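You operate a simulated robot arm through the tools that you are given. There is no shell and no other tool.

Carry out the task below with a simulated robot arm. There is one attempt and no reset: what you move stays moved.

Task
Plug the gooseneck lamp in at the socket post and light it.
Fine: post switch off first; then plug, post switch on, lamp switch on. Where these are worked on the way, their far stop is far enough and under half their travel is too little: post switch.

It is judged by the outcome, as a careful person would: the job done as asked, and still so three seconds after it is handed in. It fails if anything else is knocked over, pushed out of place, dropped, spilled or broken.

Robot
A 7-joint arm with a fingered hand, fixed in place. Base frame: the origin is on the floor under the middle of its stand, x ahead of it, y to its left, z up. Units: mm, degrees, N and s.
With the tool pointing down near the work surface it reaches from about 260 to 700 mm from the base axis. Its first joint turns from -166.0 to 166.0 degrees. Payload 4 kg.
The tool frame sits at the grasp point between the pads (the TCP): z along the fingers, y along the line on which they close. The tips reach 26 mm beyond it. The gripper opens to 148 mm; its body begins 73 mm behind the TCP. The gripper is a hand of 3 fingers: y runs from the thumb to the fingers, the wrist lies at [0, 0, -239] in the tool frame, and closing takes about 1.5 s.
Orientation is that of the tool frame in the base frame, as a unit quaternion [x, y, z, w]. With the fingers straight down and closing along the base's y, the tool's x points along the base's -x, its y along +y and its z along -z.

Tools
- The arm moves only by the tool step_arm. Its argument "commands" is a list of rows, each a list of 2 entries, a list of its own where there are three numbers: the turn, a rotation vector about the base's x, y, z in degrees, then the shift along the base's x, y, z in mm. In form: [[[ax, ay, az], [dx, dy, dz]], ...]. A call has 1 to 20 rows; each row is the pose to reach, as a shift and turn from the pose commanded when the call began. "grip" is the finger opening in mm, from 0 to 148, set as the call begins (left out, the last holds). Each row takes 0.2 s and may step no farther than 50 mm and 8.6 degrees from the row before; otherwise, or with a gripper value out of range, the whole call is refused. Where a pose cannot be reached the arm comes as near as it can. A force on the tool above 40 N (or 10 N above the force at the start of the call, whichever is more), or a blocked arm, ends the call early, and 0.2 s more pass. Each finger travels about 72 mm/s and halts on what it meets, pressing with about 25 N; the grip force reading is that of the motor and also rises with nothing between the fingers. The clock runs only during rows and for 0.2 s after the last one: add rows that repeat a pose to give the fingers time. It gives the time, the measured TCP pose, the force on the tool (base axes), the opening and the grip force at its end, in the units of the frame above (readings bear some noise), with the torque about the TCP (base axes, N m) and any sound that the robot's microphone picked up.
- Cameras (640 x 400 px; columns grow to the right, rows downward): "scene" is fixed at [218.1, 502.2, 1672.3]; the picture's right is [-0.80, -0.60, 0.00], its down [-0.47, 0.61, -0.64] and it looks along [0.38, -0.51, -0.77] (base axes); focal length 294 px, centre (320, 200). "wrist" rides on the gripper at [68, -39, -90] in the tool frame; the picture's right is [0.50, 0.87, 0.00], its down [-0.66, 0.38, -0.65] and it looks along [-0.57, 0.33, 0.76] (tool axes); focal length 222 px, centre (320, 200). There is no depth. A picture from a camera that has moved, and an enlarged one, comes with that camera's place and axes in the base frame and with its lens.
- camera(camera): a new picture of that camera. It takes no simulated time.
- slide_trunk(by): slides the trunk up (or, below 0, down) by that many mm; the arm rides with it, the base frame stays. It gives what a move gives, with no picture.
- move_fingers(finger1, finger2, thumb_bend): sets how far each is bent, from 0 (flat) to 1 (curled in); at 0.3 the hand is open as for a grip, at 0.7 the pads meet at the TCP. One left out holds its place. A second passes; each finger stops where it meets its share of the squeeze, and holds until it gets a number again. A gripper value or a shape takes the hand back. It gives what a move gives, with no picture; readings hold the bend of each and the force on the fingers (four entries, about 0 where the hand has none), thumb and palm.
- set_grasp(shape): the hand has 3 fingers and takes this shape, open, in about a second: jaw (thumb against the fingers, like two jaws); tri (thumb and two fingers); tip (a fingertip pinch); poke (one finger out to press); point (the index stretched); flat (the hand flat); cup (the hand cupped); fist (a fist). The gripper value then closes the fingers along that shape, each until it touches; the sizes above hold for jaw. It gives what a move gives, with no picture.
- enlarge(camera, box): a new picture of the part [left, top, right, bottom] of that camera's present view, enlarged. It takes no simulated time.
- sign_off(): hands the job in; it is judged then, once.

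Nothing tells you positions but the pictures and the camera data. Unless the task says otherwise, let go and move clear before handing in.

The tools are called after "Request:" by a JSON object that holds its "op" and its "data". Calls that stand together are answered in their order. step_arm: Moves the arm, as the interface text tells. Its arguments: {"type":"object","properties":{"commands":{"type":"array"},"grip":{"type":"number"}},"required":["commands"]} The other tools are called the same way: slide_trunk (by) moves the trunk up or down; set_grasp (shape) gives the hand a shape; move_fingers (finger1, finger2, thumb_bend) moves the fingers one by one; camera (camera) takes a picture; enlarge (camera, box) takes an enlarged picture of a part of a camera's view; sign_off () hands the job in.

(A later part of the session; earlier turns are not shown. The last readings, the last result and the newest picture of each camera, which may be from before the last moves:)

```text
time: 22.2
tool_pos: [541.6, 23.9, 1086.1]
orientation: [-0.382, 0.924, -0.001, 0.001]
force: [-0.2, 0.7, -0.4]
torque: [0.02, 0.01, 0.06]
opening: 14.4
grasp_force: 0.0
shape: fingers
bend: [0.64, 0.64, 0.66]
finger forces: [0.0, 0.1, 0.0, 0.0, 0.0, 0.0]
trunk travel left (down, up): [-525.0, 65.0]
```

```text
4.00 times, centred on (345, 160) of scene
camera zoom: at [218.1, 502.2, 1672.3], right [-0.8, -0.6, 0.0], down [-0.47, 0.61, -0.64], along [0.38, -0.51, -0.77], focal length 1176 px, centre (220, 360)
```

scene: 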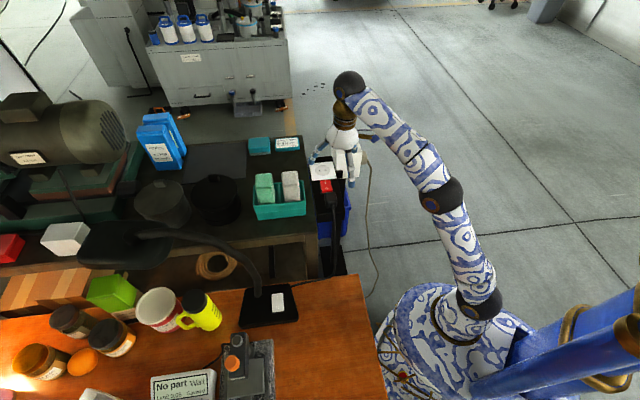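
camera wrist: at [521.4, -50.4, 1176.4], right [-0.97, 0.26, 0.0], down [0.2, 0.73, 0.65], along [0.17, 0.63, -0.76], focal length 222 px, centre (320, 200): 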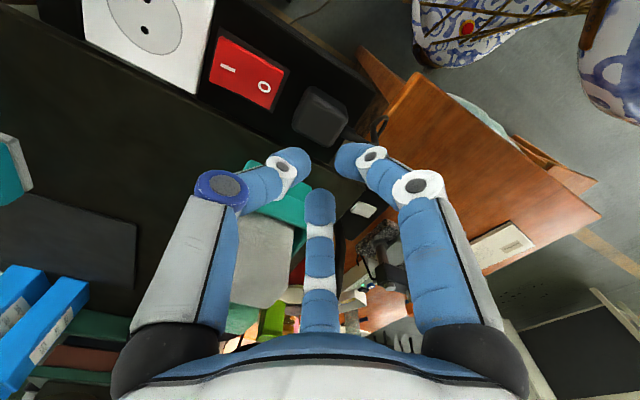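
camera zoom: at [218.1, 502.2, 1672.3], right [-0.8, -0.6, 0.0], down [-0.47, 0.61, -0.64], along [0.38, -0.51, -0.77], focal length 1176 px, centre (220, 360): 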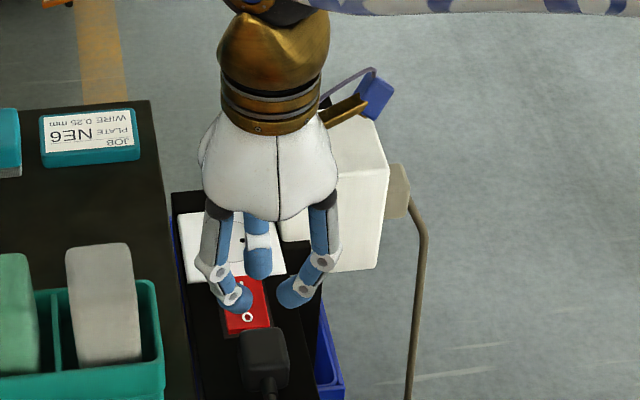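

With independent bending, 0.66 is nearly closed (14 mm). I'll open to about plug-size clearance and look again.

Request:
{"op": "move_fingers", "data": {"finger1": 0.52, "finger2": 0.52, "thumb_bend": 0.57}}

Request:
{"op": "camera", "data": {"camera": "wrist"}}

Request:
{"op": "enlarge", "data": {"camera": "scene", "box": [310, 120, 370, 210]}}

```text
time: 23.2
tool_pos: [541.0, 24.1, 1084.7]
orientation: [-0.383, 0.924, 0.0, 0.0]
force: [-0.8, 0.1, -0.4]
torque: [0.0, -0.01, -0.03]
opening: 48.7
grasp_force: 0.1
shape: fingers
bend: [0.52, 0.52, 0.56]
finger forces: [0.0, 0.0, 0.0, 0.0, 0.0, 0.0]
trunk travel left (down, up): [-525.0, 65.0]
```

```text
taken
camera wrist: at [521.4, -50.4, 1176.4], right [-0.97, 0.26, 0.0], down [0.2, 0.73, 0.65], along [0.17, 0.63, -0.76], focal length 222 px, centre (320, 200)
```

wrist: 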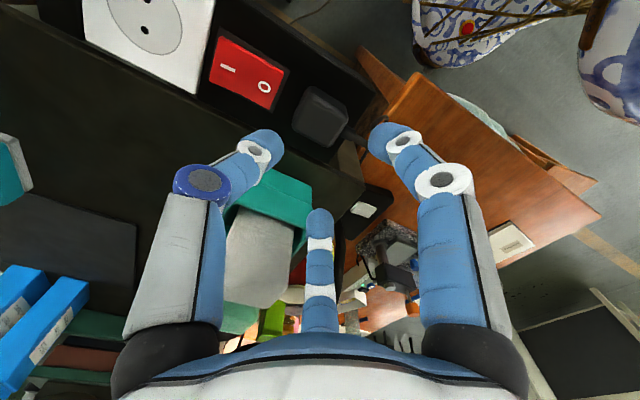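

```text
4.44 times, centred on (340, 165) of scene
camera zoom: at [218.1, 502.2, 1672.3], right [-0.8, -0.6, 0.0], down [-0.47, 0.61, -0.64], along [0.38, -0.51, -0.77], focal length 1306 px, centre (231, 356)
```

zoom: 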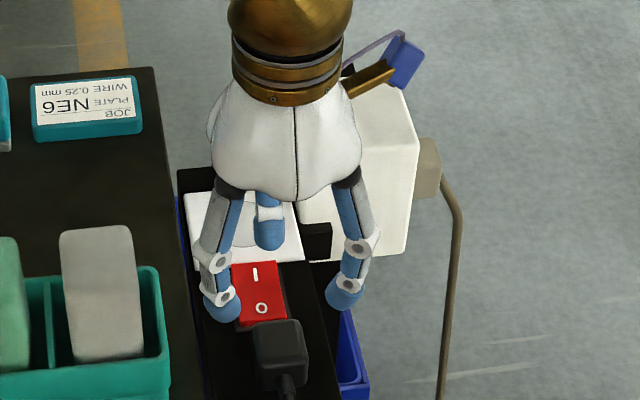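

I'll zoom in to find exactly where the fingertips are relative to the tool point in this shape.

Request:
{"op": "enlarge", "data": {"camera": "scene", "box": [320, 155, 360, 195]}}

Request:
{"op": "enlarge", "data": {"camera": "wrist", "box": [230, 100, 430, 225]}}

```text
10.00 times, centred on (340, 175) of scene
camera zoom: at [218.1, 502.2, 1672.3], right [-0.8, -0.6, 0.0], down [-0.47, 0.61, -0.64], along [0.38, -0.51, -0.77], focal length 2939 px, centre (120, 450)
```

zoom: 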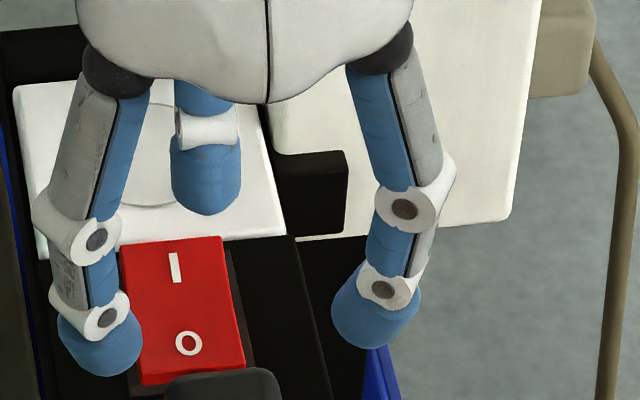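

```text
3.20 times, centred on (330, 162) of wrist
camera zoom: at [521.4, -50.4, 1176.4], right [-0.97, 0.26, 0.0], down [0.2, 0.73, 0.65], along [0.17, 0.63, -0.76], focal length 711 px, centre (288, 320)
```

zoom: 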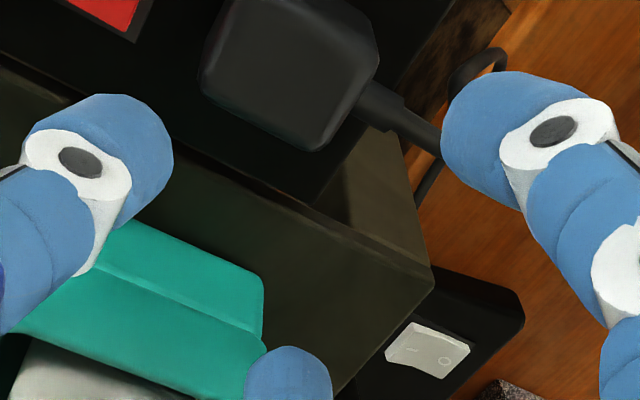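

The fingertips reach about 36 mm below the tool point in this shape. I'll bend the thumb slightly more, centre over the plug, and go down to just above its top to check clearance.

Request:
{"op": "move_fingers", "data": {"finger1": 0.52, "finger2": 0.52, "thumb_bend": 0.59}}

Request:
{"op": "step_arm", "data": {"commands": [[[0, 0, 0], [2.2, -3.7, -20]], [[0, 0, 0], [2.2, -3.7, -40]], [[0, 0, 0], [2.2, -3.7, -57]], [[0, 0, 0], [2.2, -3.7, -57]]]}}

Request:
{"op": "camera", "data": {"camera": "wrist"}}

Request:
{"op": "enlarge", "data": {"camera": "wrist", "box": [230, 90, 430, 215]}}

Request:
{"op": "enlarge", "data": {"camera": "scene", "box": [315, 160, 365, 210]}}

```text
time: 24.2
tool_pos: [541.4, 23.9, 1086.2]
orientation: [-0.382, 0.924, 0.0, 0.0]
force: [0.4, -0.2, -0.3]
torque: [-0.01, 0.05, 0.03]
opening: 44.4
grasp_force: 0.1
shape: fingers
bend: [0.52, 0.52, 0.59]
finger forces: [0.1, 0.0, 0.0, 0.0, 0.0, 0.0]
trunk travel left (down, up): [-525.0, 65.0]
```

```text
time: 25.2
tool_pos: [542.8, 21.6, 1029.0]
orientation: [-0.382, 0.924, 0.0, 0.0]
force: [-0.8, -0.1, -1.2]
torque: [-0.01, 0.0, 0.0]
opening: 44.3
grasp_force: 0.1
shape: fingers
bend: [0.52, 0.52, 0.59]
finger forces: [0.0, 0.0, 0.0, 0.0, 0.0, 0.0]
trunk travel left (down, up): [-525.0, 65.0]
```

```text
taken
camera wrist: at [522.4, -54.5, 1120.2], right [-0.97, 0.26, 0.0], down [0.2, 0.73, 0.65], along [0.17, 0.63, -0.76], focal length 222 px, centre (320, 200)
```

wrist: 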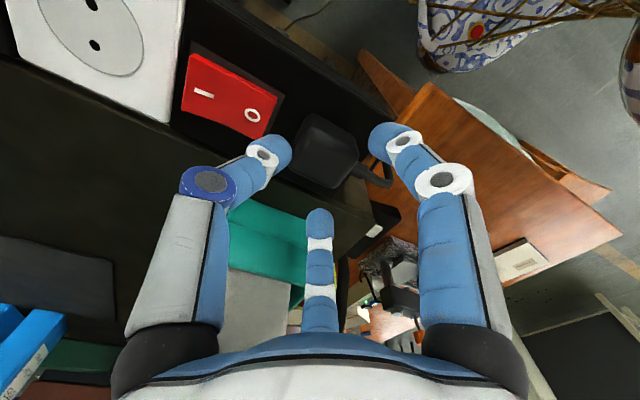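

```text
3.20 times, centred on (330, 152) of wrist
camera zoom: at [522.4, -54.5, 1120.2], right [-0.97, 0.26, 0.0], down [0.2, 0.73, 0.65], along [0.17, 0.63, -0.76], focal length 711 px, centre (288, 352)
```

zoom: 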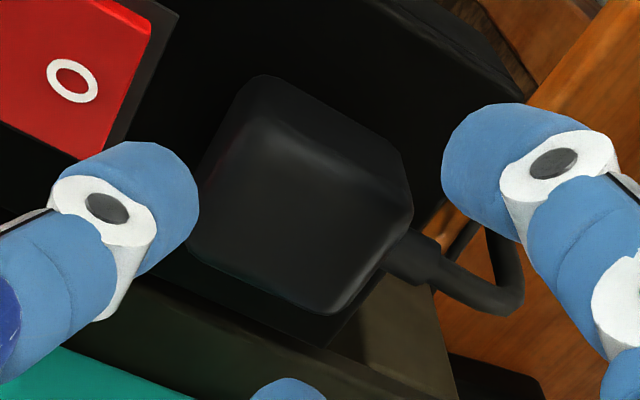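

```text
8.00 times, centred on (340, 185) of scene
camera zoom: at [218.1, 502.2, 1672.3], right [-0.8, -0.6, 0.0], down [-0.47, 0.61, -0.64], along [0.38, -0.51, -0.77], focal length 2351 px, centre (160, 320)
```

zoom: 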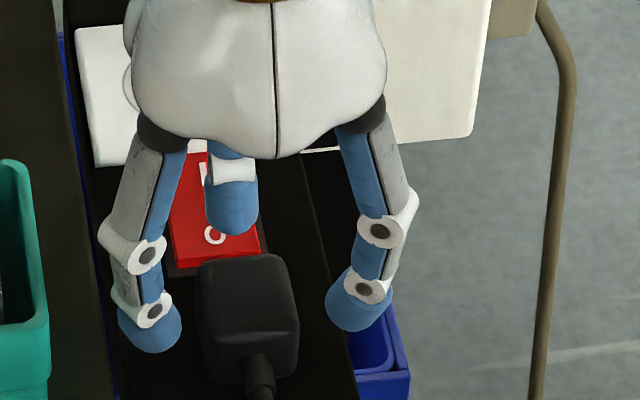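

The plug sits centred between the fingers with room on all sides. I'll go down 30 mm slowly so the fingertips flank the plug.

Request:
{"op": "step_arm", "data": {"commands": [[[0, 0, 0], [0, 0, -6]], [[0, 0, 0], [0, 0, -12]], [[0, 0, 0], [0, 0, -18]], [[0, 0, 0], [0, 0, -23]], [[0, 0, 0], [0, 0, -27]], [[0, 0, 0], [0, 0, -30]], [[0, 0, 0], [0, 0, -30]]]}}

Request:
{"op": "enlarge", "data": {"camera": "wrist", "box": [230, 90, 430, 215]}}

Request:
{"op": "enlarge", "data": {"camera": "scene", "box": [315, 160, 365, 210]}}

```text
time: 26.8
tool_pos: [544.6, 20.1, 998.4]
orientation: [-0.383, 0.924, 0.0, 0.0]
force: [0.2, -0.2, -0.2]
torque: [0.01, -0.01, -0.01]
opening: 44.2
grasp_force: 0.0
shape: fingers
bend: [0.52, 0.52, 0.59]
finger forces: [0.0, 0.1, 0.1, 0.0, 0.0, 0.0]
trunk travel left (down, up): [-525.0, 65.0]
```

```text
3.20 times, centred on (330, 152) of wrist
camera zoom: at [523.2, -54.1, 1090.6], right [-0.97, 0.26, 0.0], down [0.2, 0.73, 0.65], along [0.17, 0.63, -0.76], focal length 711 px, centre (288, 352)
```

zoom: 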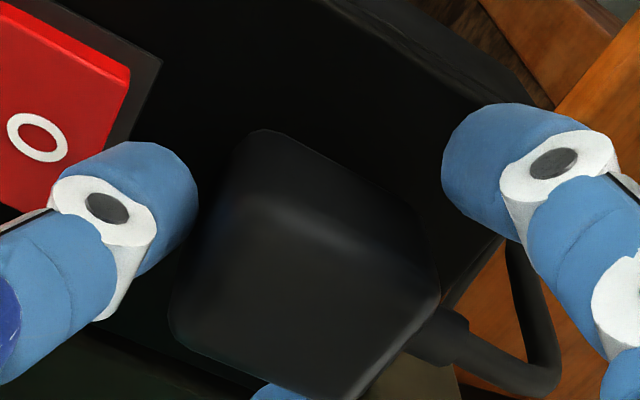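

```text
8.00 times, centred on (340, 185) of scene
camera zoom: at [218.1, 502.2, 1672.3], right [-0.8, -0.6, 0.0], down [-0.47, 0.61, -0.64], along [0.38, -0.51, -0.77], focal length 2351 px, centre (160, 320)
```

zoom: 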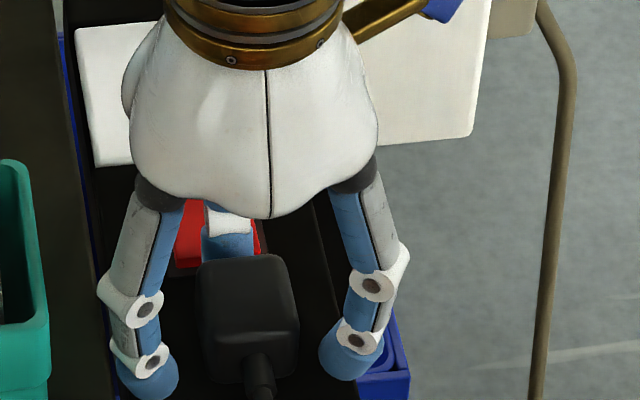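

All clear with no contact forces. Now I close all three onto the plug.

Request:
{"op": "move_fingers", "data": {"finger1": 0.68, "finger2": 0.68, "thumb_bend": 0.7}}

Request:
{"op": "enlarge", "data": {"camera": "wrist", "box": [230, 90, 430, 215]}}

Request:
{"op": "enlarge", "data": {"camera": "scene", "box": [315, 160, 365, 210]}}

```text
time: 27.8
tool_pos: [544.0, 20.8, 999.3]
orientation: [-0.382, 0.924, 0.0, -0.001]
force: [-1.2, 0.0, 1.0]
torque: [0.01, 0.0, 0.0]
opening: 20.0
grasp_force: 9.1
shape: fingers
bend: [0.6, 0.59, 0.68]
finger forces: [6.4, 6.5, 0.0, 0.0, 5.3, 0.0]
trunk travel left (down, up): [-525.0, 65.0]
```

```text
3.20 times, centred on (330, 152) of wrist
camera zoom: at [523.2, -54.0, 1090.6], right [-0.97, 0.26, 0.0], down [0.2, 0.73, 0.65], along [0.17, 0.63, -0.76], focal length 711 px, centre (288, 352)
```

zoom: 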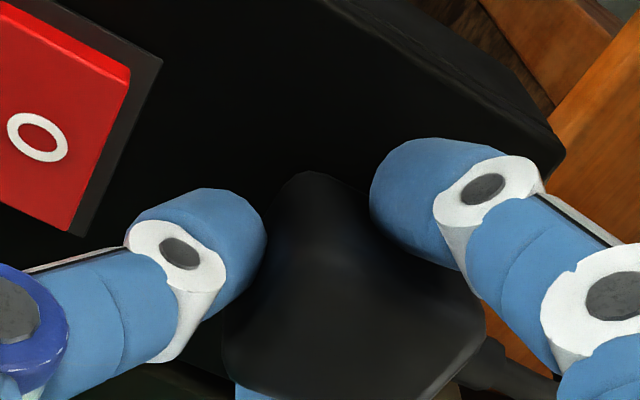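

```text
8.00 times, centred on (340, 185) of scene
camera zoom: at [218.1, 502.2, 1672.3], right [-0.8, -0.6, 0.0], down [-0.47, 0.61, -0.64], along [0.38, -0.51, -0.77], focal length 2351 px, centre (160, 320)
```

zoom: 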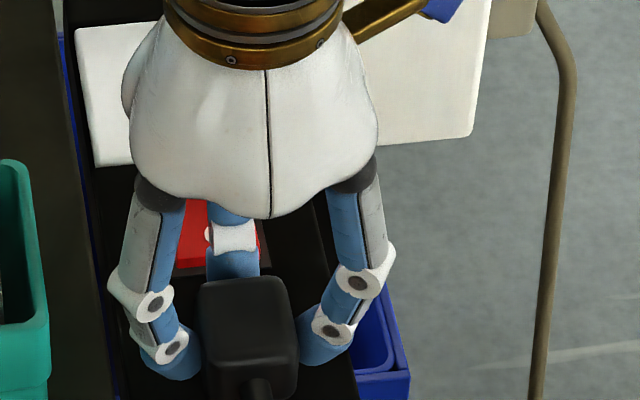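

The plug slid a few millimetres as the thumb met it, so it's loose and now held by all three fingers (about 6 N each). I'll lift it slowly and look at its underside.

Request:
{"op": "step_arm", "data": {"commands": [[[0, 0, 0], [0, 0, 4]], [[0, 0, 0], [0, 0, 8]], [[0, 0, 0], [0, 0, 14]], [[0, 0, 0], [0, 0, 22]], [[0, 0, 0], [0, 0, 30]], [[0, 0, 0], [0, 0, 30]]]}}

Request:
{"op": "enlarge", "data": {"camera": "wrist", "box": [230, 90, 430, 215]}}

Request:
{"op": "enlarge", "data": {"camera": "scene", "box": [315, 150, 365, 210]}}

```text
time: 29.2
tool_pos: [542.3, 21.5, 1028.8]
orientation: [-0.382, 0.924, 0.001, 0.0]
force: [0.5, 0.1, -0.8]
torque: [-0.02, 0.0, 0.06]
opening: 19.9
grasp_force: 8.7
shape: fingers
bend: [0.6, 0.59, 0.68]
finger forces: [6.4, 6.5, 0.0, 0.0, 5.3, 0.1]
trunk travel left (down, up): [-525.0, 65.0]
```

```text
3.20 times, centred on (330, 152) of wrist
camera zoom: at [522.2, -53.6, 1121.7], right [-0.97, 0.26, 0.0], down [0.2, 0.73, 0.65], along [0.17, 0.63, -0.76], focal length 711 px, centre (288, 352)
```

zoom: 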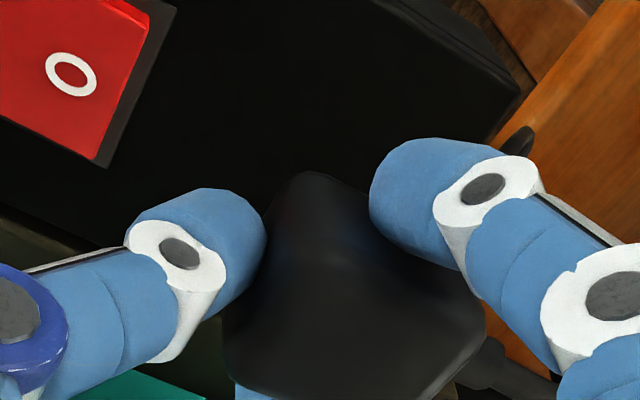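

```text
6.67 times, centred on (340, 180) of scene
camera zoom: at [218.1, 502.2, 1672.3], right [-0.8, -0.6, 0.0], down [-0.47, 0.61, -0.64], along [0.38, -0.51, -0.77], focal length 1959 px, centre (187, 333)
```

zoom: 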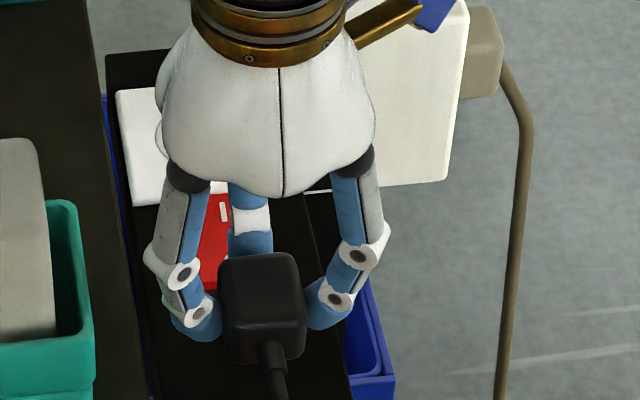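

The plug came away freely and is held. I'll raise it and tilt the hand 30° so the scene camera can see the pins underneath.

Request:
{"op": "step_arm", "data": {"commands": [[[0, 0, 0], [0, 0, 20]], [[0, 0, 0], [0, 0, 40]], [[5.3, 5.3, 0], [0, 0, 60]], [[10.6, 10.6, 0], [0, 0, 60]], [[15.9, 15.9, 0], [0, 0, 60]], [[21.2, 21.2, 0], [0, 0, 60]], [[21.2, 21.2, 0], [0, 0, 60]]]}}

Request:
{"op": "enlarge", "data": {"camera": "scene", "box": [300, 110, 380, 200]}}

Request:
{"op": "camera", "data": {"camera": "wrist"}}

```text
time: 30.8
tool_pos: [543.7, 20.9, 1088.9]
orientation: [-0.37, 0.892, 0.239, -0.1]
force: [-0.4, -0.3, -1.4]
torque: [-0.05, 0.03, 0.0]
opening: 19.7
grasp_force: 9.2
shape: fingers
bend: [0.6, 0.6, 0.68]
finger forces: [6.4, 6.6, 0.1, 0.0, 5.4, 0.1]
trunk travel left (down, up): [-525.0, 65.0]
```

```text
4.44 times, centred on (340, 155) of scene
camera zoom: at [218.1, 502.2, 1672.3], right [-0.8, -0.6, 0.0], down [-0.47, 0.61, -0.64], along [0.38, -0.51, -0.77], focal length 1306 px, centre (231, 400)
```

zoom: 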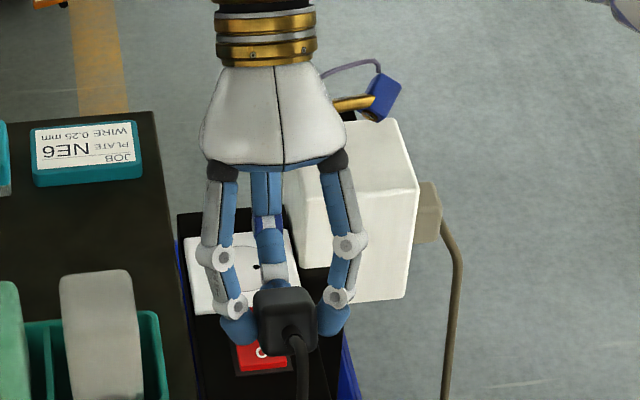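

```text
taken
camera wrist: at [551.9, -82.5, 1149.4], right [-0.88, 0.18, 0.43], down [0.46, 0.46, 0.76], along [-0.07, 0.87, -0.49], focal length 222 px, centre (320, 200)
```

wrist: 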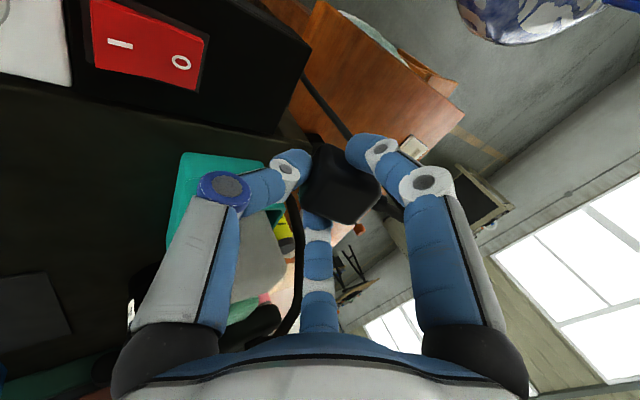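

Request:
{"op": "enlarge", "data": {"camera": "scene", "box": [325, 170, 355, 195]}}

Request:
{"op": "enlarge", "data": {"camera": "wrist", "box": [260, 110, 420, 240]}}

```text
16.00 times, centred on (340, 182) of scene
camera zoom: at [218.1, 502.2, 1672.3], right [-0.8, -0.6, 0.0], down [-0.47, 0.61, -0.64], along [0.38, -0.51, -0.77], focal length 4702 px, centre (0, 480)
```

zoom: 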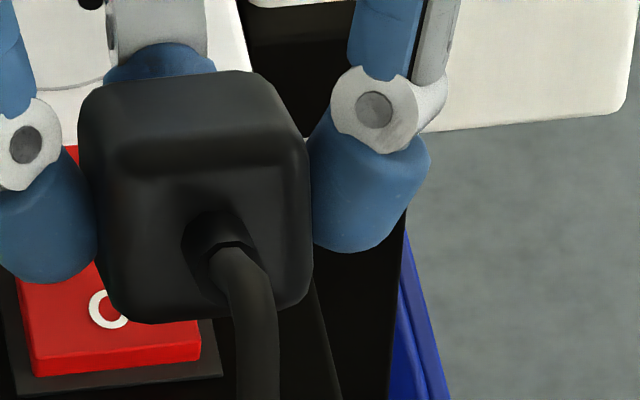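

```text
3.08 times, centred on (340, 175) of wrist
camera zoom: at [551.9, -82.5, 1149.4], right [-0.88, 0.18, 0.43], down [0.46, 0.46, 0.76], along [-0.07, 0.87, -0.49], focal length 684 px, centre (258, 277)
```

zoom: 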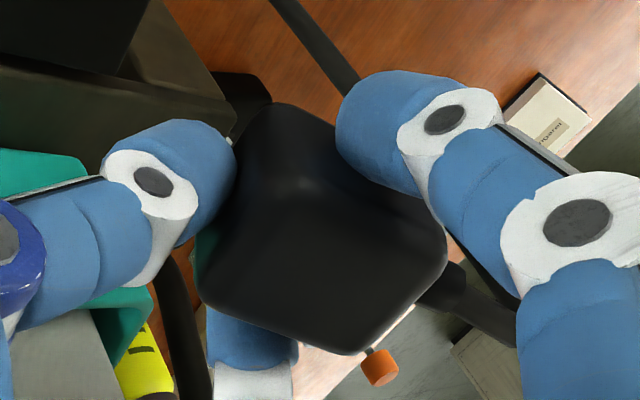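

No pins show underneath, so they may be on the face under the thumb, opposite the cord. There's a small metallic glint there; zooming in.

Request:
{"op": "enlarge", "data": {"camera": "wrist", "box": [315, 115, 355, 165]}}

Request:
{"op": "enlarge", "data": {"camera": "wrist", "box": [310, 140, 350, 170]}}

Request:
{"op": "enlarge", "data": {"camera": "wrist", "box": [270, 120, 330, 170]}}

```text
8.00 times, centred on (335, 140) of wrist
camera zoom: at [551.9, -82.5, 1149.4], right [-0.88, 0.18, 0.43], down [0.46, 0.46, 0.76], along [-0.07, 0.87, -0.49], focal length 1777 px, centre (200, 680)
```

zoom: 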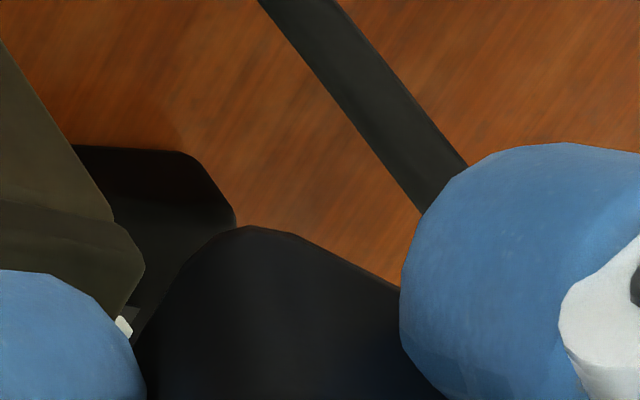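

```text
13.33 times, centred on (330, 155) of wrist
camera zoom: at [551.9, -82.5, 1149.4], right [-0.88, 0.18, 0.43], down [0.46, 0.46, 0.76], along [-0.07, 0.87, -0.49], focal length 2962 px, centre (187, 800)
```

zoom: 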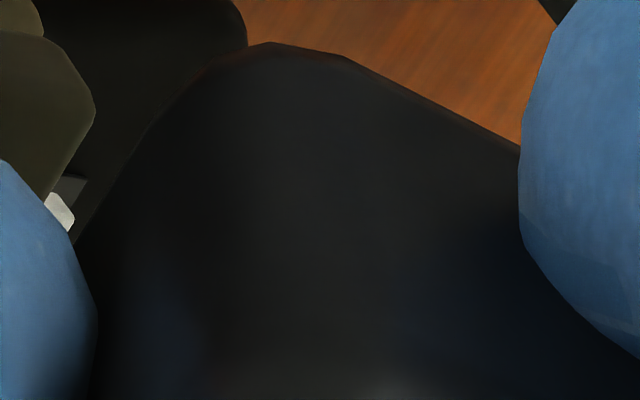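

```text
8.00 times, centred on (300, 145) of wrist
camera zoom: at [551.9, -82.5, 1149.4], right [-0.88, 0.18, 0.43], down [0.46, 0.46, 0.76], along [-0.07, 0.87, -0.49], focal length 1777 px, centre (480, 640)
```

zoom: 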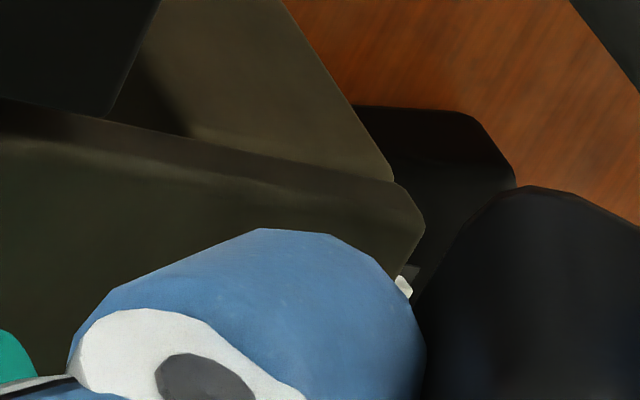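

That glint is only the lamp's switch in the background. I need to see the plug's underside, so I'll tilt the hand further (to ~75°) toward the scene camera, keeping near the lamp so the cord stays slack.

Request:
{"op": "step_arm", "data": {"commands": [[[5.3, 5.3, 0], [-12, 6, 5]], [[10.6, 10.6, 0], [-24, 13, 10]], [[15.9, 15.9, 0], [-36, 19, 10]], [[21.2, 21.2, 0], [-48, 26, 10]], [[26.5, 26.5, 0], [-60, 33, 10]], [[31.8, 31.8, 0], [-73, 39, 10]], [[31.8, 31.8, 0], [-73, 39, 10]]]}}

Request:
{"op": "camera", "data": {"camera": "scene"}}

Request:
{"op": "camera", "data": {"camera": "wrist"}}

```text
time: 32.4
tool_pos: [470.6, 59.5, 1100.6]
orientation: [-0.303, 0.732, 0.563, -0.233]
force: [-0.6, 0.0, -0.4]
torque: [-0.01, 0.01, 0.02]
opening: 19.7
grasp_force: 9.1
shape: fingers
bend: [0.6, 0.6, 0.68]
finger forces: [6.5, 6.6, 0.0, 0.1, 5.6, 0.0]
trunk travel left (down, up): [-525.0, 65.0]
```

```text
taken
```

scene: 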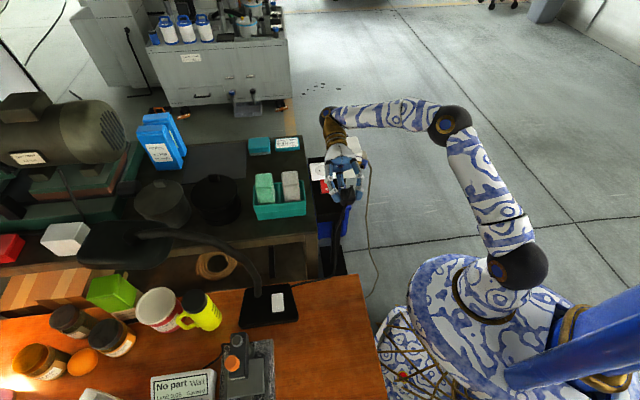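

```text
taken
camera wrist: at [491.0, -56.3, 1086.6], right [-0.51, -0.2, 0.84], down [0.84, 0.09, 0.53], along [-0.18, 0.98, 0.12], focal length 222 px, centre (320, 200)
```

wrist: 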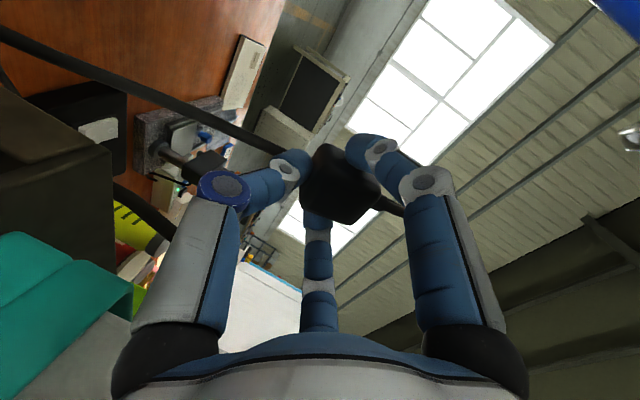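

Request:
{"op": "enlarge", "data": {"camera": "scene", "box": [315, 150, 375, 220]}}

Request:
{"op": "enlarge", "data": {"camera": "scene", "box": [332, 178, 362, 210]}}

```text
5.71 times, centred on (345, 185) of scene
camera zoom: at [218.1, 502.2, 1672.3], right [-0.8, -0.6, 0.0], down [-0.47, 0.61, -0.64], along [0.38, -0.51, -0.77], focal length 1679 px, centre (177, 286)
```

zoom: 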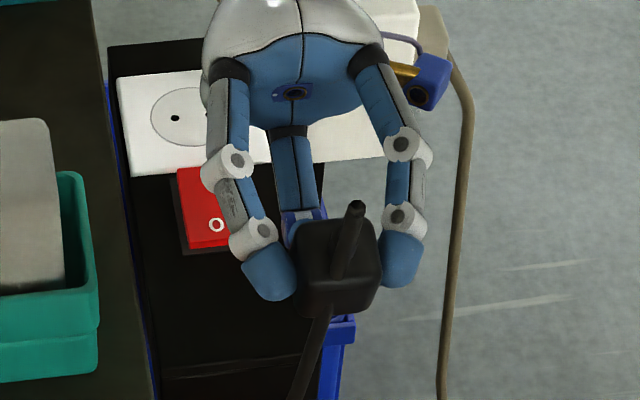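

```text
12.50 times, centred on (347, 194) of scene
camera zoom: at [218.1, 502.2, 1672.3], right [-0.8, -0.6, 0.0], down [-0.47, 0.61, -0.64], along [0.38, -0.51, -0.77], focal length 3674 px, centre (-18, 275)
```

zoom: 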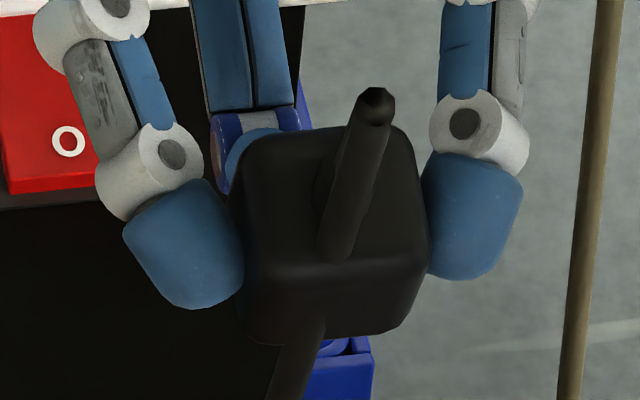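

The cord follows the plug freely. I'll zoom more on the plug's faces to find the pins.

Request:
{"op": "enlarge", "data": {"camera": "scene", "box": [340, 186, 360, 208]}}

Request:
{"op": "enlarge", "data": {"camera": "wrist", "box": [260, 110, 420, 240]}}

```text
16.00 times, centred on (350, 197) of scene
camera zoom: at [218.1, 502.2, 1672.3], right [-0.8, -0.6, 0.0], down [-0.47, 0.61, -0.64], along [0.38, -0.51, -0.77], focal length 4702 px, centre (-160, 248)
```

zoom: 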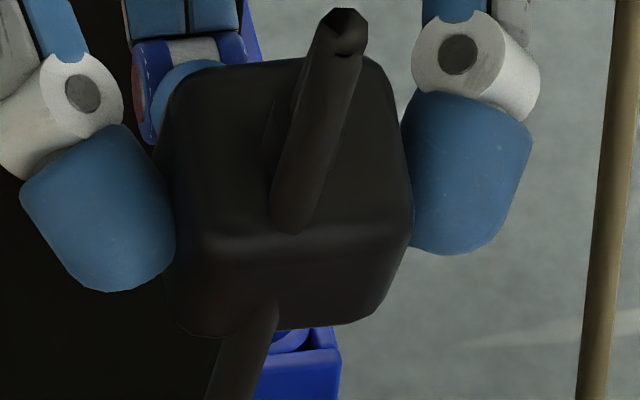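

```text
3.08 times, centred on (340, 175) of wrist
camera zoom: at [491.0, -56.3, 1086.6], right [-0.51, -0.2, 0.84], down [0.84, 0.09, 0.53], along [-0.18, 0.98, 0.12], focal length 684 px, centre (258, 277)
```

zoom: 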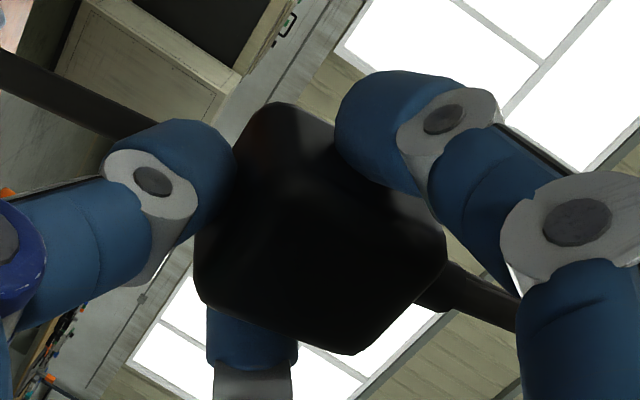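

The cord end shows, but the underside is still seen too obliquely. I'll tilt another 25° to view it face-on.

Request:
{"op": "step_arm", "data": {"commands": [[[4.4, 4.4, 0], [0, 0, 10]], [[8.8, 8.8, 0], [0, 0, 20]], [[13.2, 13.2, 0], [0, 0, 30]], [[17.6, 17.6, 0], [0, 0, 40]], [[17.6, 17.6, 0], [0, 0, 40]]]}}

Request:
{"op": "enlarge", "data": {"camera": "scene", "box": [320, 150, 380, 210]}}

Request:
{"op": "enlarge", "data": {"camera": "scene", "box": [338, 168, 362, 194]}}

```text
time: 33.6
tool_pos: [471.2, 59.0, 1138.3]
orientation: [-0.245, 0.594, 0.708, -0.294]
force: [-0.8, 0.9, -0.3]
torque: [-0.03, -0.03, -0.01]
opening: 19.9
grasp_force: 8.8
shape: fingers
bend: [0.6, 0.6, 0.68]
finger forces: [6.5, 6.7, 0.1, 0.1, 5.5, 0.0]
trunk travel left (down, up): [-525.0, 65.0]
```

```text
6.67 times, centred on (350, 180) of scene
camera zoom: at [218.1, 502.2, 1672.3], right [-0.8, -0.6, 0.0], down [-0.47, 0.61, -0.64], along [0.38, -0.51, -0.77], focal length 1959 px, centre (120, 333)
```

zoom: 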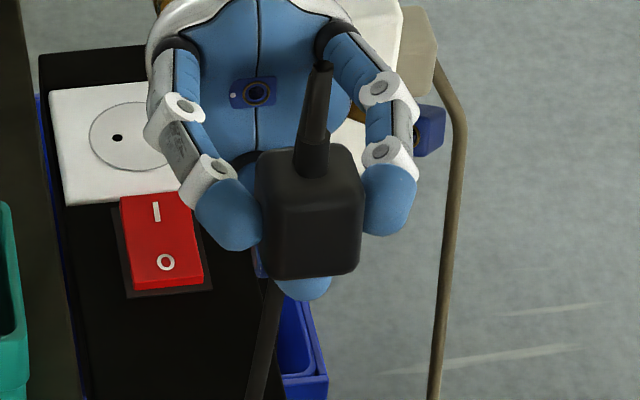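

```text
15.38 times, centred on (350, 181) of scene
camera zoom: at [218.1, 502.2, 1672.3], right [-0.8, -0.6, 0.0], down [-0.47, 0.61, -0.64], along [0.38, -0.51, -0.77], focal length 4522 px, centre (-142, 492)
```

zoom: 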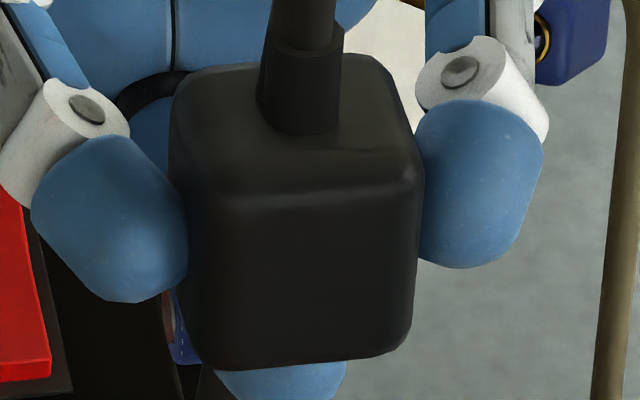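

The bottom face is plain, so the pins must be elsewhere; something brownish shows at the plug's lower left. Zooming there.

Request:
{"op": "enlarge", "data": {"camera": "scene", "box": [336, 182, 352, 198]}}

Request:
{"op": "camera", "data": {"camera": "wrist"}}

Request:
{"op": "enlarge", "data": {"camera": "wrist", "box": [270, 110, 400, 240]}}

```text
16.00 times, centred on (344, 190) of scene
camera zoom: at [218.1, 502.2, 1672.3], right [-0.8, -0.6, 0.0], down [-0.47, 0.61, -0.64], along [0.38, -0.51, -0.77], focal length 4702 px, centre (-64, 360)
```

zoom: 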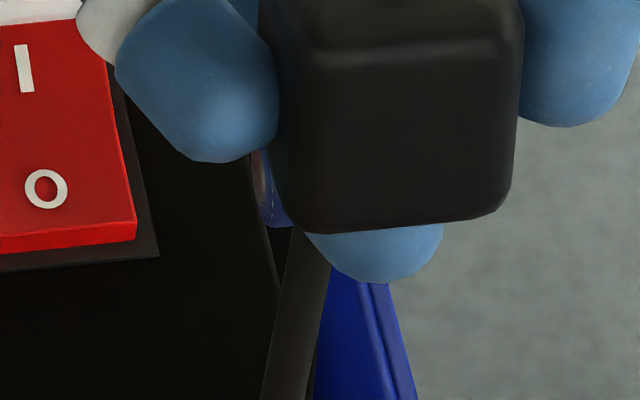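

```text
taken
camera wrist: at [481.5, -46.5, 1086.2], right [-0.25, -0.46, 0.85], down [0.97, -0.04, 0.26], along [-0.09, 0.89, 0.45], focal length 222 px, centre (320, 200)
```

wrist: 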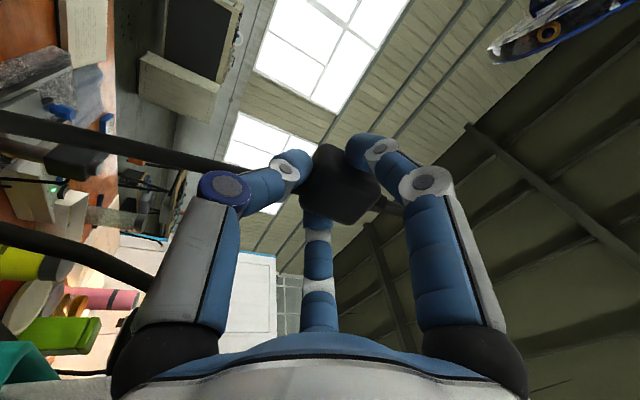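

```text
3.08 times, centred on (335, 175) of wrist
camera zoom: at [481.5, -46.5, 1086.2], right [-0.25, -0.46, 0.85], down [0.97, -0.04, 0.26], along [-0.09, 0.89, 0.45], focal length 684 px, centre (274, 277)
```

zoom: 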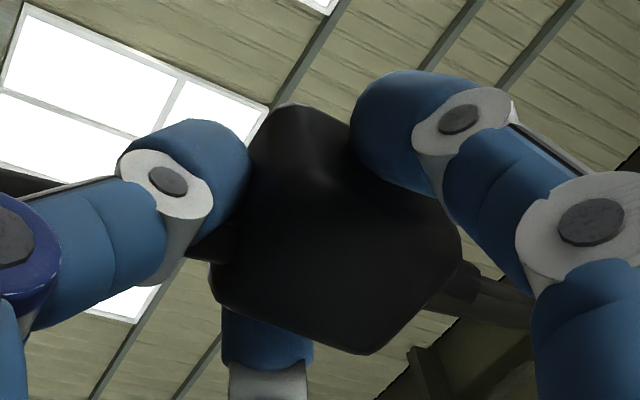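

The plug body is plain on every face seen (no modelled pins), with its cord leaving one end; the socket's holes run across the post, matching the plug's parked orientation. I'll bring the hand upright again, then carry the plug toward the socket and look.

Request:
{"op": "step_arm", "data": {"commands": [[[-5.883, -5.883, 0], [6, -3, 0]], [[-11.767, -11.767, 0], [12, -6, 0]], [[-17.65, -17.65, 0], [18, -10, 0]], [[-23.53, -23.53, 0], [24, -13, 0]], [[-29.42, -29.42, 0], [30, -16, 0]], [[-35.3, -35.3, 0], [36, -19, 0]], [[-41.18, -41.18, 0], [42, -22, 0]], [[-47.07, -47.07, 0], [48, -25, 0]], [[-52.95, -52.95, 0], [54, -29, 0]], [[-58.83, -58.83, 0], [60, -32, 0]], [[-64.72, -64.72, 0], [66, -35, -5]], [[-70.6, -70.6, 0], [72, -38, -10]], [[-70.6, -70.6, 0], [72, -38, -10]]]}}

Request:
{"op": "camera", "data": {"camera": "wrist"}}

Request:
{"op": "enlarge", "data": {"camera": "scene", "box": [300, 130, 380, 220]}}

```text
time: 36.4
tool_pos: [542.2, 21.5, 1127.5]
orientation: [-0.382, 0.924, -0.002, 0.0]
force: [0.6, 0.0, -0.9]
torque: [-0.01, -0.02, -0.04]
opening: 19.6
grasp_force: 8.9
shape: fingers
bend: [0.6, 0.6, 0.67]
finger forces: [6.6, 6.6, 0.0, 0.1, 4.9, 0.1]
out of reach, approached as far as the arm can: row 3, 4, 5
trunk travel left (down, up): [-525.0, 65.0]
```

```text
taken
camera wrist: at [521.9, -53.0, 1219.8], right [-0.97, 0.26, 0.0], down [0.2, 0.73, 0.65], along [0.17, 0.63, -0.76], focal length 222 px, centre (320, 200)
```

wrist: 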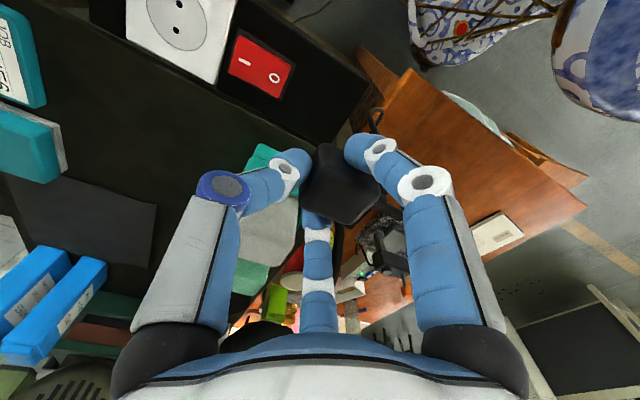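

```text
4.44 times, centred on (340, 175) of scene
camera zoom: at [218.1, 502.2, 1672.3], right [-0.8, -0.6, 0.0], down [-0.47, 0.61, -0.64], along [0.38, -0.51, -0.77], focal length 1306 px, centre (231, 311)
```

zoom: 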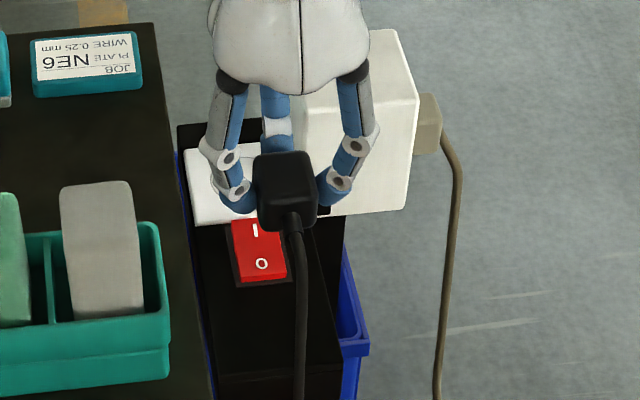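

The hand is upright again with the plug held level. I'll check the spot on the bar where it was parked and the plug's pose in the hand.

Request:
{"op": "enlarge", "data": {"camera": "wrist", "box": [220, 20, 400, 150]}}

Request:
{"op": "enlarge", "data": {"camera": "wrist", "box": [270, 120, 420, 240]}}

Request:
{"op": "enlarge", "data": {"camera": "scene", "box": [325, 150, 365, 190]}}

```text
3.08 times, centred on (310, 85) of wrist
camera zoom: at [521.9, -53.0, 1219.8], right [-0.97, 0.26, 0.0], down [0.2, 0.73, 0.65], along [0.17, 0.63, -0.76], focal length 684 px, centre (351, 554)
```

zoom: 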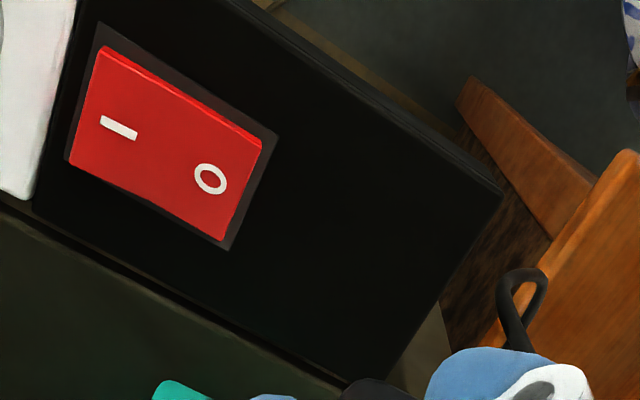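

```text
3.33 times, centred on (345, 180) of wrist
camera zoom: at [521.9, -53.0, 1219.8], right [-0.97, 0.26, 0.0], down [0.2, 0.73, 0.65], along [0.17, 0.63, -0.76], focal length 740 px, centre (237, 267)
```

zoom: 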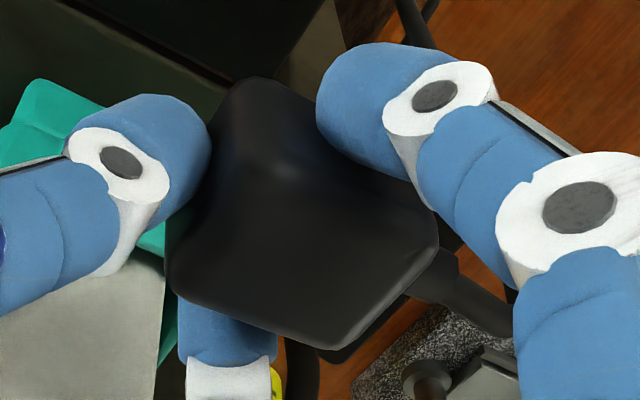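

```text
10.00 times, centred on (345, 170) of scene
camera zoom: at [218.1, 502.2, 1672.3], right [-0.8, -0.6, 0.0], down [-0.47, 0.61, -0.64], along [0.38, -0.51, -0.77], focal length 2939 px, centre (70, 500)
```

zoom: 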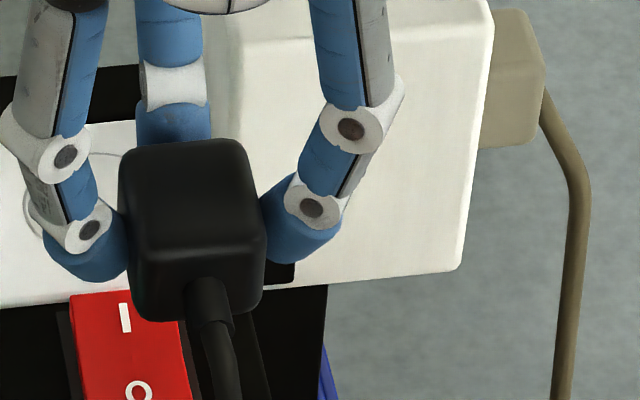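

The parking spot is plain; the plug was just resting there. The plug hangs about 13 mm off the tool axis toward the cord side, with its bottom roughly 44 mm below the tool point. Now I carry it over the socket, staying high.

Request:
{"op": "step_arm", "data": {"commands": [[[0, 0, 0], [23, -22, -5]], [[0, 0, 0], [46, -45, -10]], [[0, 0, 0], [69, -67, -15]], [[0, 0, 0], [92, -90, -20]], [[0, 0, 0], [115, -112, -30]], [[0, 0, 0], [115, -112, -50]], [[0, 0, 0], [115, -112, -50]]]}}

Request:
{"op": "camera", "data": {"camera": "wrist"}}

Request:
{"op": "enlarge", "data": {"camera": "scene", "box": [290, 110, 390, 210]}}

```text
time: 38.0
tool_pos: [657.7, -89.8, 1077.6]
orientation: [-0.383, 0.924, 0.001, 0.0]
force: [0.1, 1.1, -1.3]
torque: [-0.01, 0.01, 0.01]
opening: 19.3
grasp_force: 8.6
shape: fingers
bend: [0.6, 0.6, 0.67]
finger forces: [6.4, 6.5, 0.0, 0.0, 4.7, 0.0]
trunk travel left (down, up): [-525.0, 65.0]
```

```text
taken
camera wrist: at [636.4, -164.6, 1168.6], right [-0.97, 0.26, 0.0], down [0.2, 0.73, 0.65], along [0.17, 0.63, -0.76], focal length 222 px, centre (320, 200)
```

wrist: 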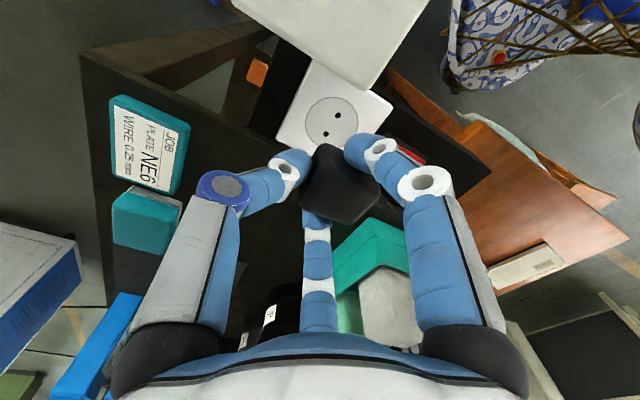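

```text
4.00 times, centred on (340, 160) of scene
camera zoom: at [218.1, 502.2, 1672.3], right [-0.8, -0.6, 0.0], down [-0.47, 0.61, -0.64], along [0.38, -0.51, -0.77], focal length 1176 px, centre (240, 360)
```

zoom: 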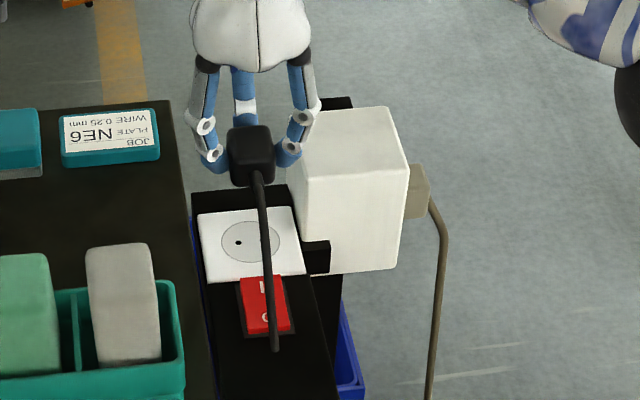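

I'm above the socket now; the cord trails over the switch. Zooming to check the cord's run and the alignment.

Request:
{"op": "enlarge", "data": {"camera": "scene", "box": [310, 170, 380, 300]}}

Request:
{"op": "enlarge", "data": {"camera": "scene", "box": [325, 135, 365, 185]}}

Request:
{"op": "enlarge", "data": {"camera": "wrist", "box": [265, 60, 425, 230]}}

```text
3.08 times, centred on (345, 235) of scene
camera zoom: at [218.1, 502.2, 1672.3], right [-0.8, -0.6, 0.0], down [-0.47, 0.61, -0.64], along [0.38, -0.51, -0.77], focal length 904 px, centre (243, 92)
```

zoom: 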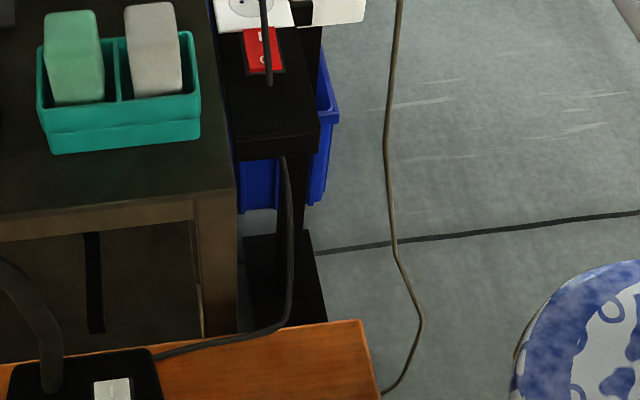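

```text
8.00 times, centred on (345, 160) of scene
camera zoom: at [218.1, 502.2, 1672.3], right [-0.8, -0.6, 0.0], down [-0.47, 0.61, -0.64], along [0.38, -0.51, -0.77], focal length 2351 px, centre (120, 520)
```

zoom: 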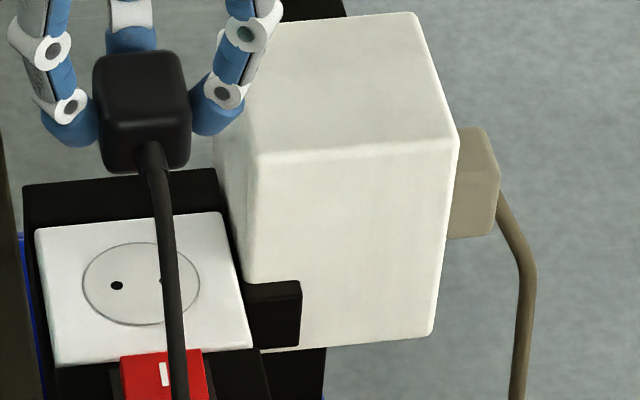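

```text
2.35 times, centred on (345, 145) of wrist
camera zoom: at [636.4, -164.6, 1168.6], right [-0.97, 0.26, 0.0], down [0.2, 0.73, 0.65], along [0.17, 0.63, -0.76], focal length 523 px, centre (261, 329)
```

zoom: 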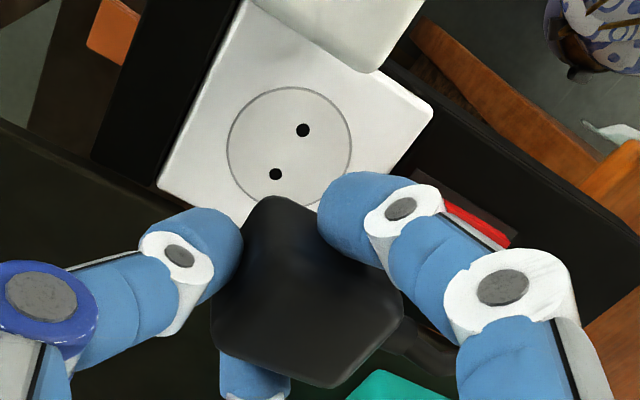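

The cord passes freely (it doesn't collide with the post). I'll zoom tighter to measure where the plug sits relative to the socket.

Request:
{"op": "enlarge", "data": {"camera": "scene", "box": [333, 138, 358, 163]}}

Request:
{"op": "enlarge", "data": {"camera": "wrist", "box": [295, 130, 385, 230]}}

```text
16.00 times, centred on (346, 150) of scene
camera zoom: at [218.1, 502.2, 1672.3], right [-0.8, -0.6, 0.0], down [-0.47, 0.61, -0.64], along [0.38, -0.51, -0.77], focal length 4702 px, centre (-88, 992)
```

zoom: 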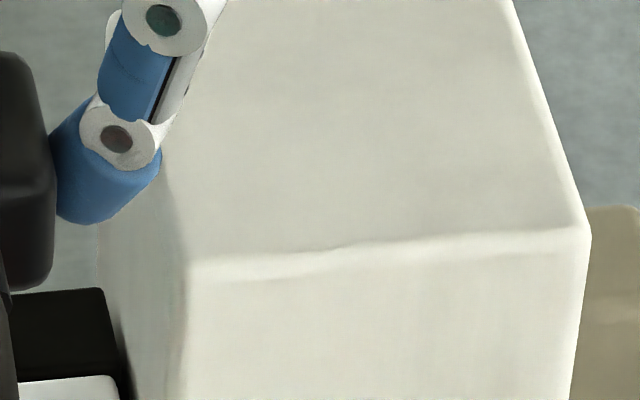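

```text
4.00 times, centred on (340, 180) of wrist
camera zoom: at [636.4, -164.6, 1168.6], right [-0.97, 0.26, 0.0], down [0.2, 0.73, 0.65], along [0.17, 0.63, -0.76], focal length 888 px, centre (240, 280)
```

zoom: 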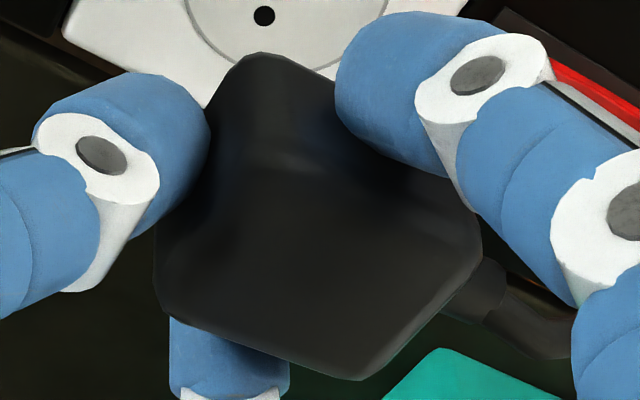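

Request:
{"op": "enlarge", "data": {"camera": "scene", "box": [326, 136, 350, 160]}}

Request:
{"op": "enlarge", "data": {"camera": "scene", "box": [330, 134, 346, 150]}}

```text
16.00 times, centred on (338, 148) of scene
camera zoom: at [218.1, 502.2, 1672.3], right [-0.8, -0.6, 0.0], down [-0.47, 0.61, -0.64], along [0.38, -0.51, -0.77], focal length 4702 px, centre (32, 1032)
```

zoom: 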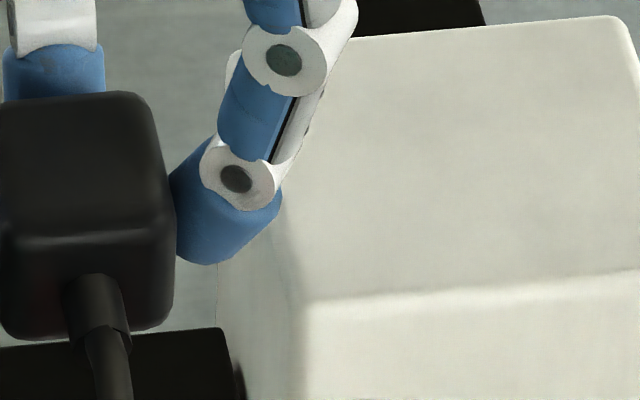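

```text
16.00 times, centred on (338, 142) of scene
camera zoom: at [218.1, 502.2, 1672.3], right [-0.8, -0.6, 0.0], down [-0.47, 0.61, -0.64], along [0.38, -0.51, -0.77], focal length 4702 px, centre (32, 1128)
```

zoom: 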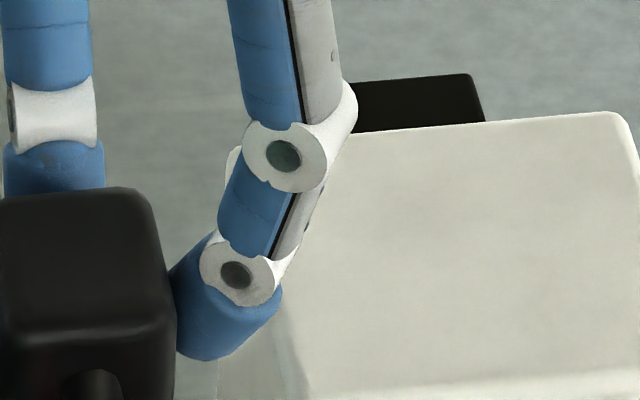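

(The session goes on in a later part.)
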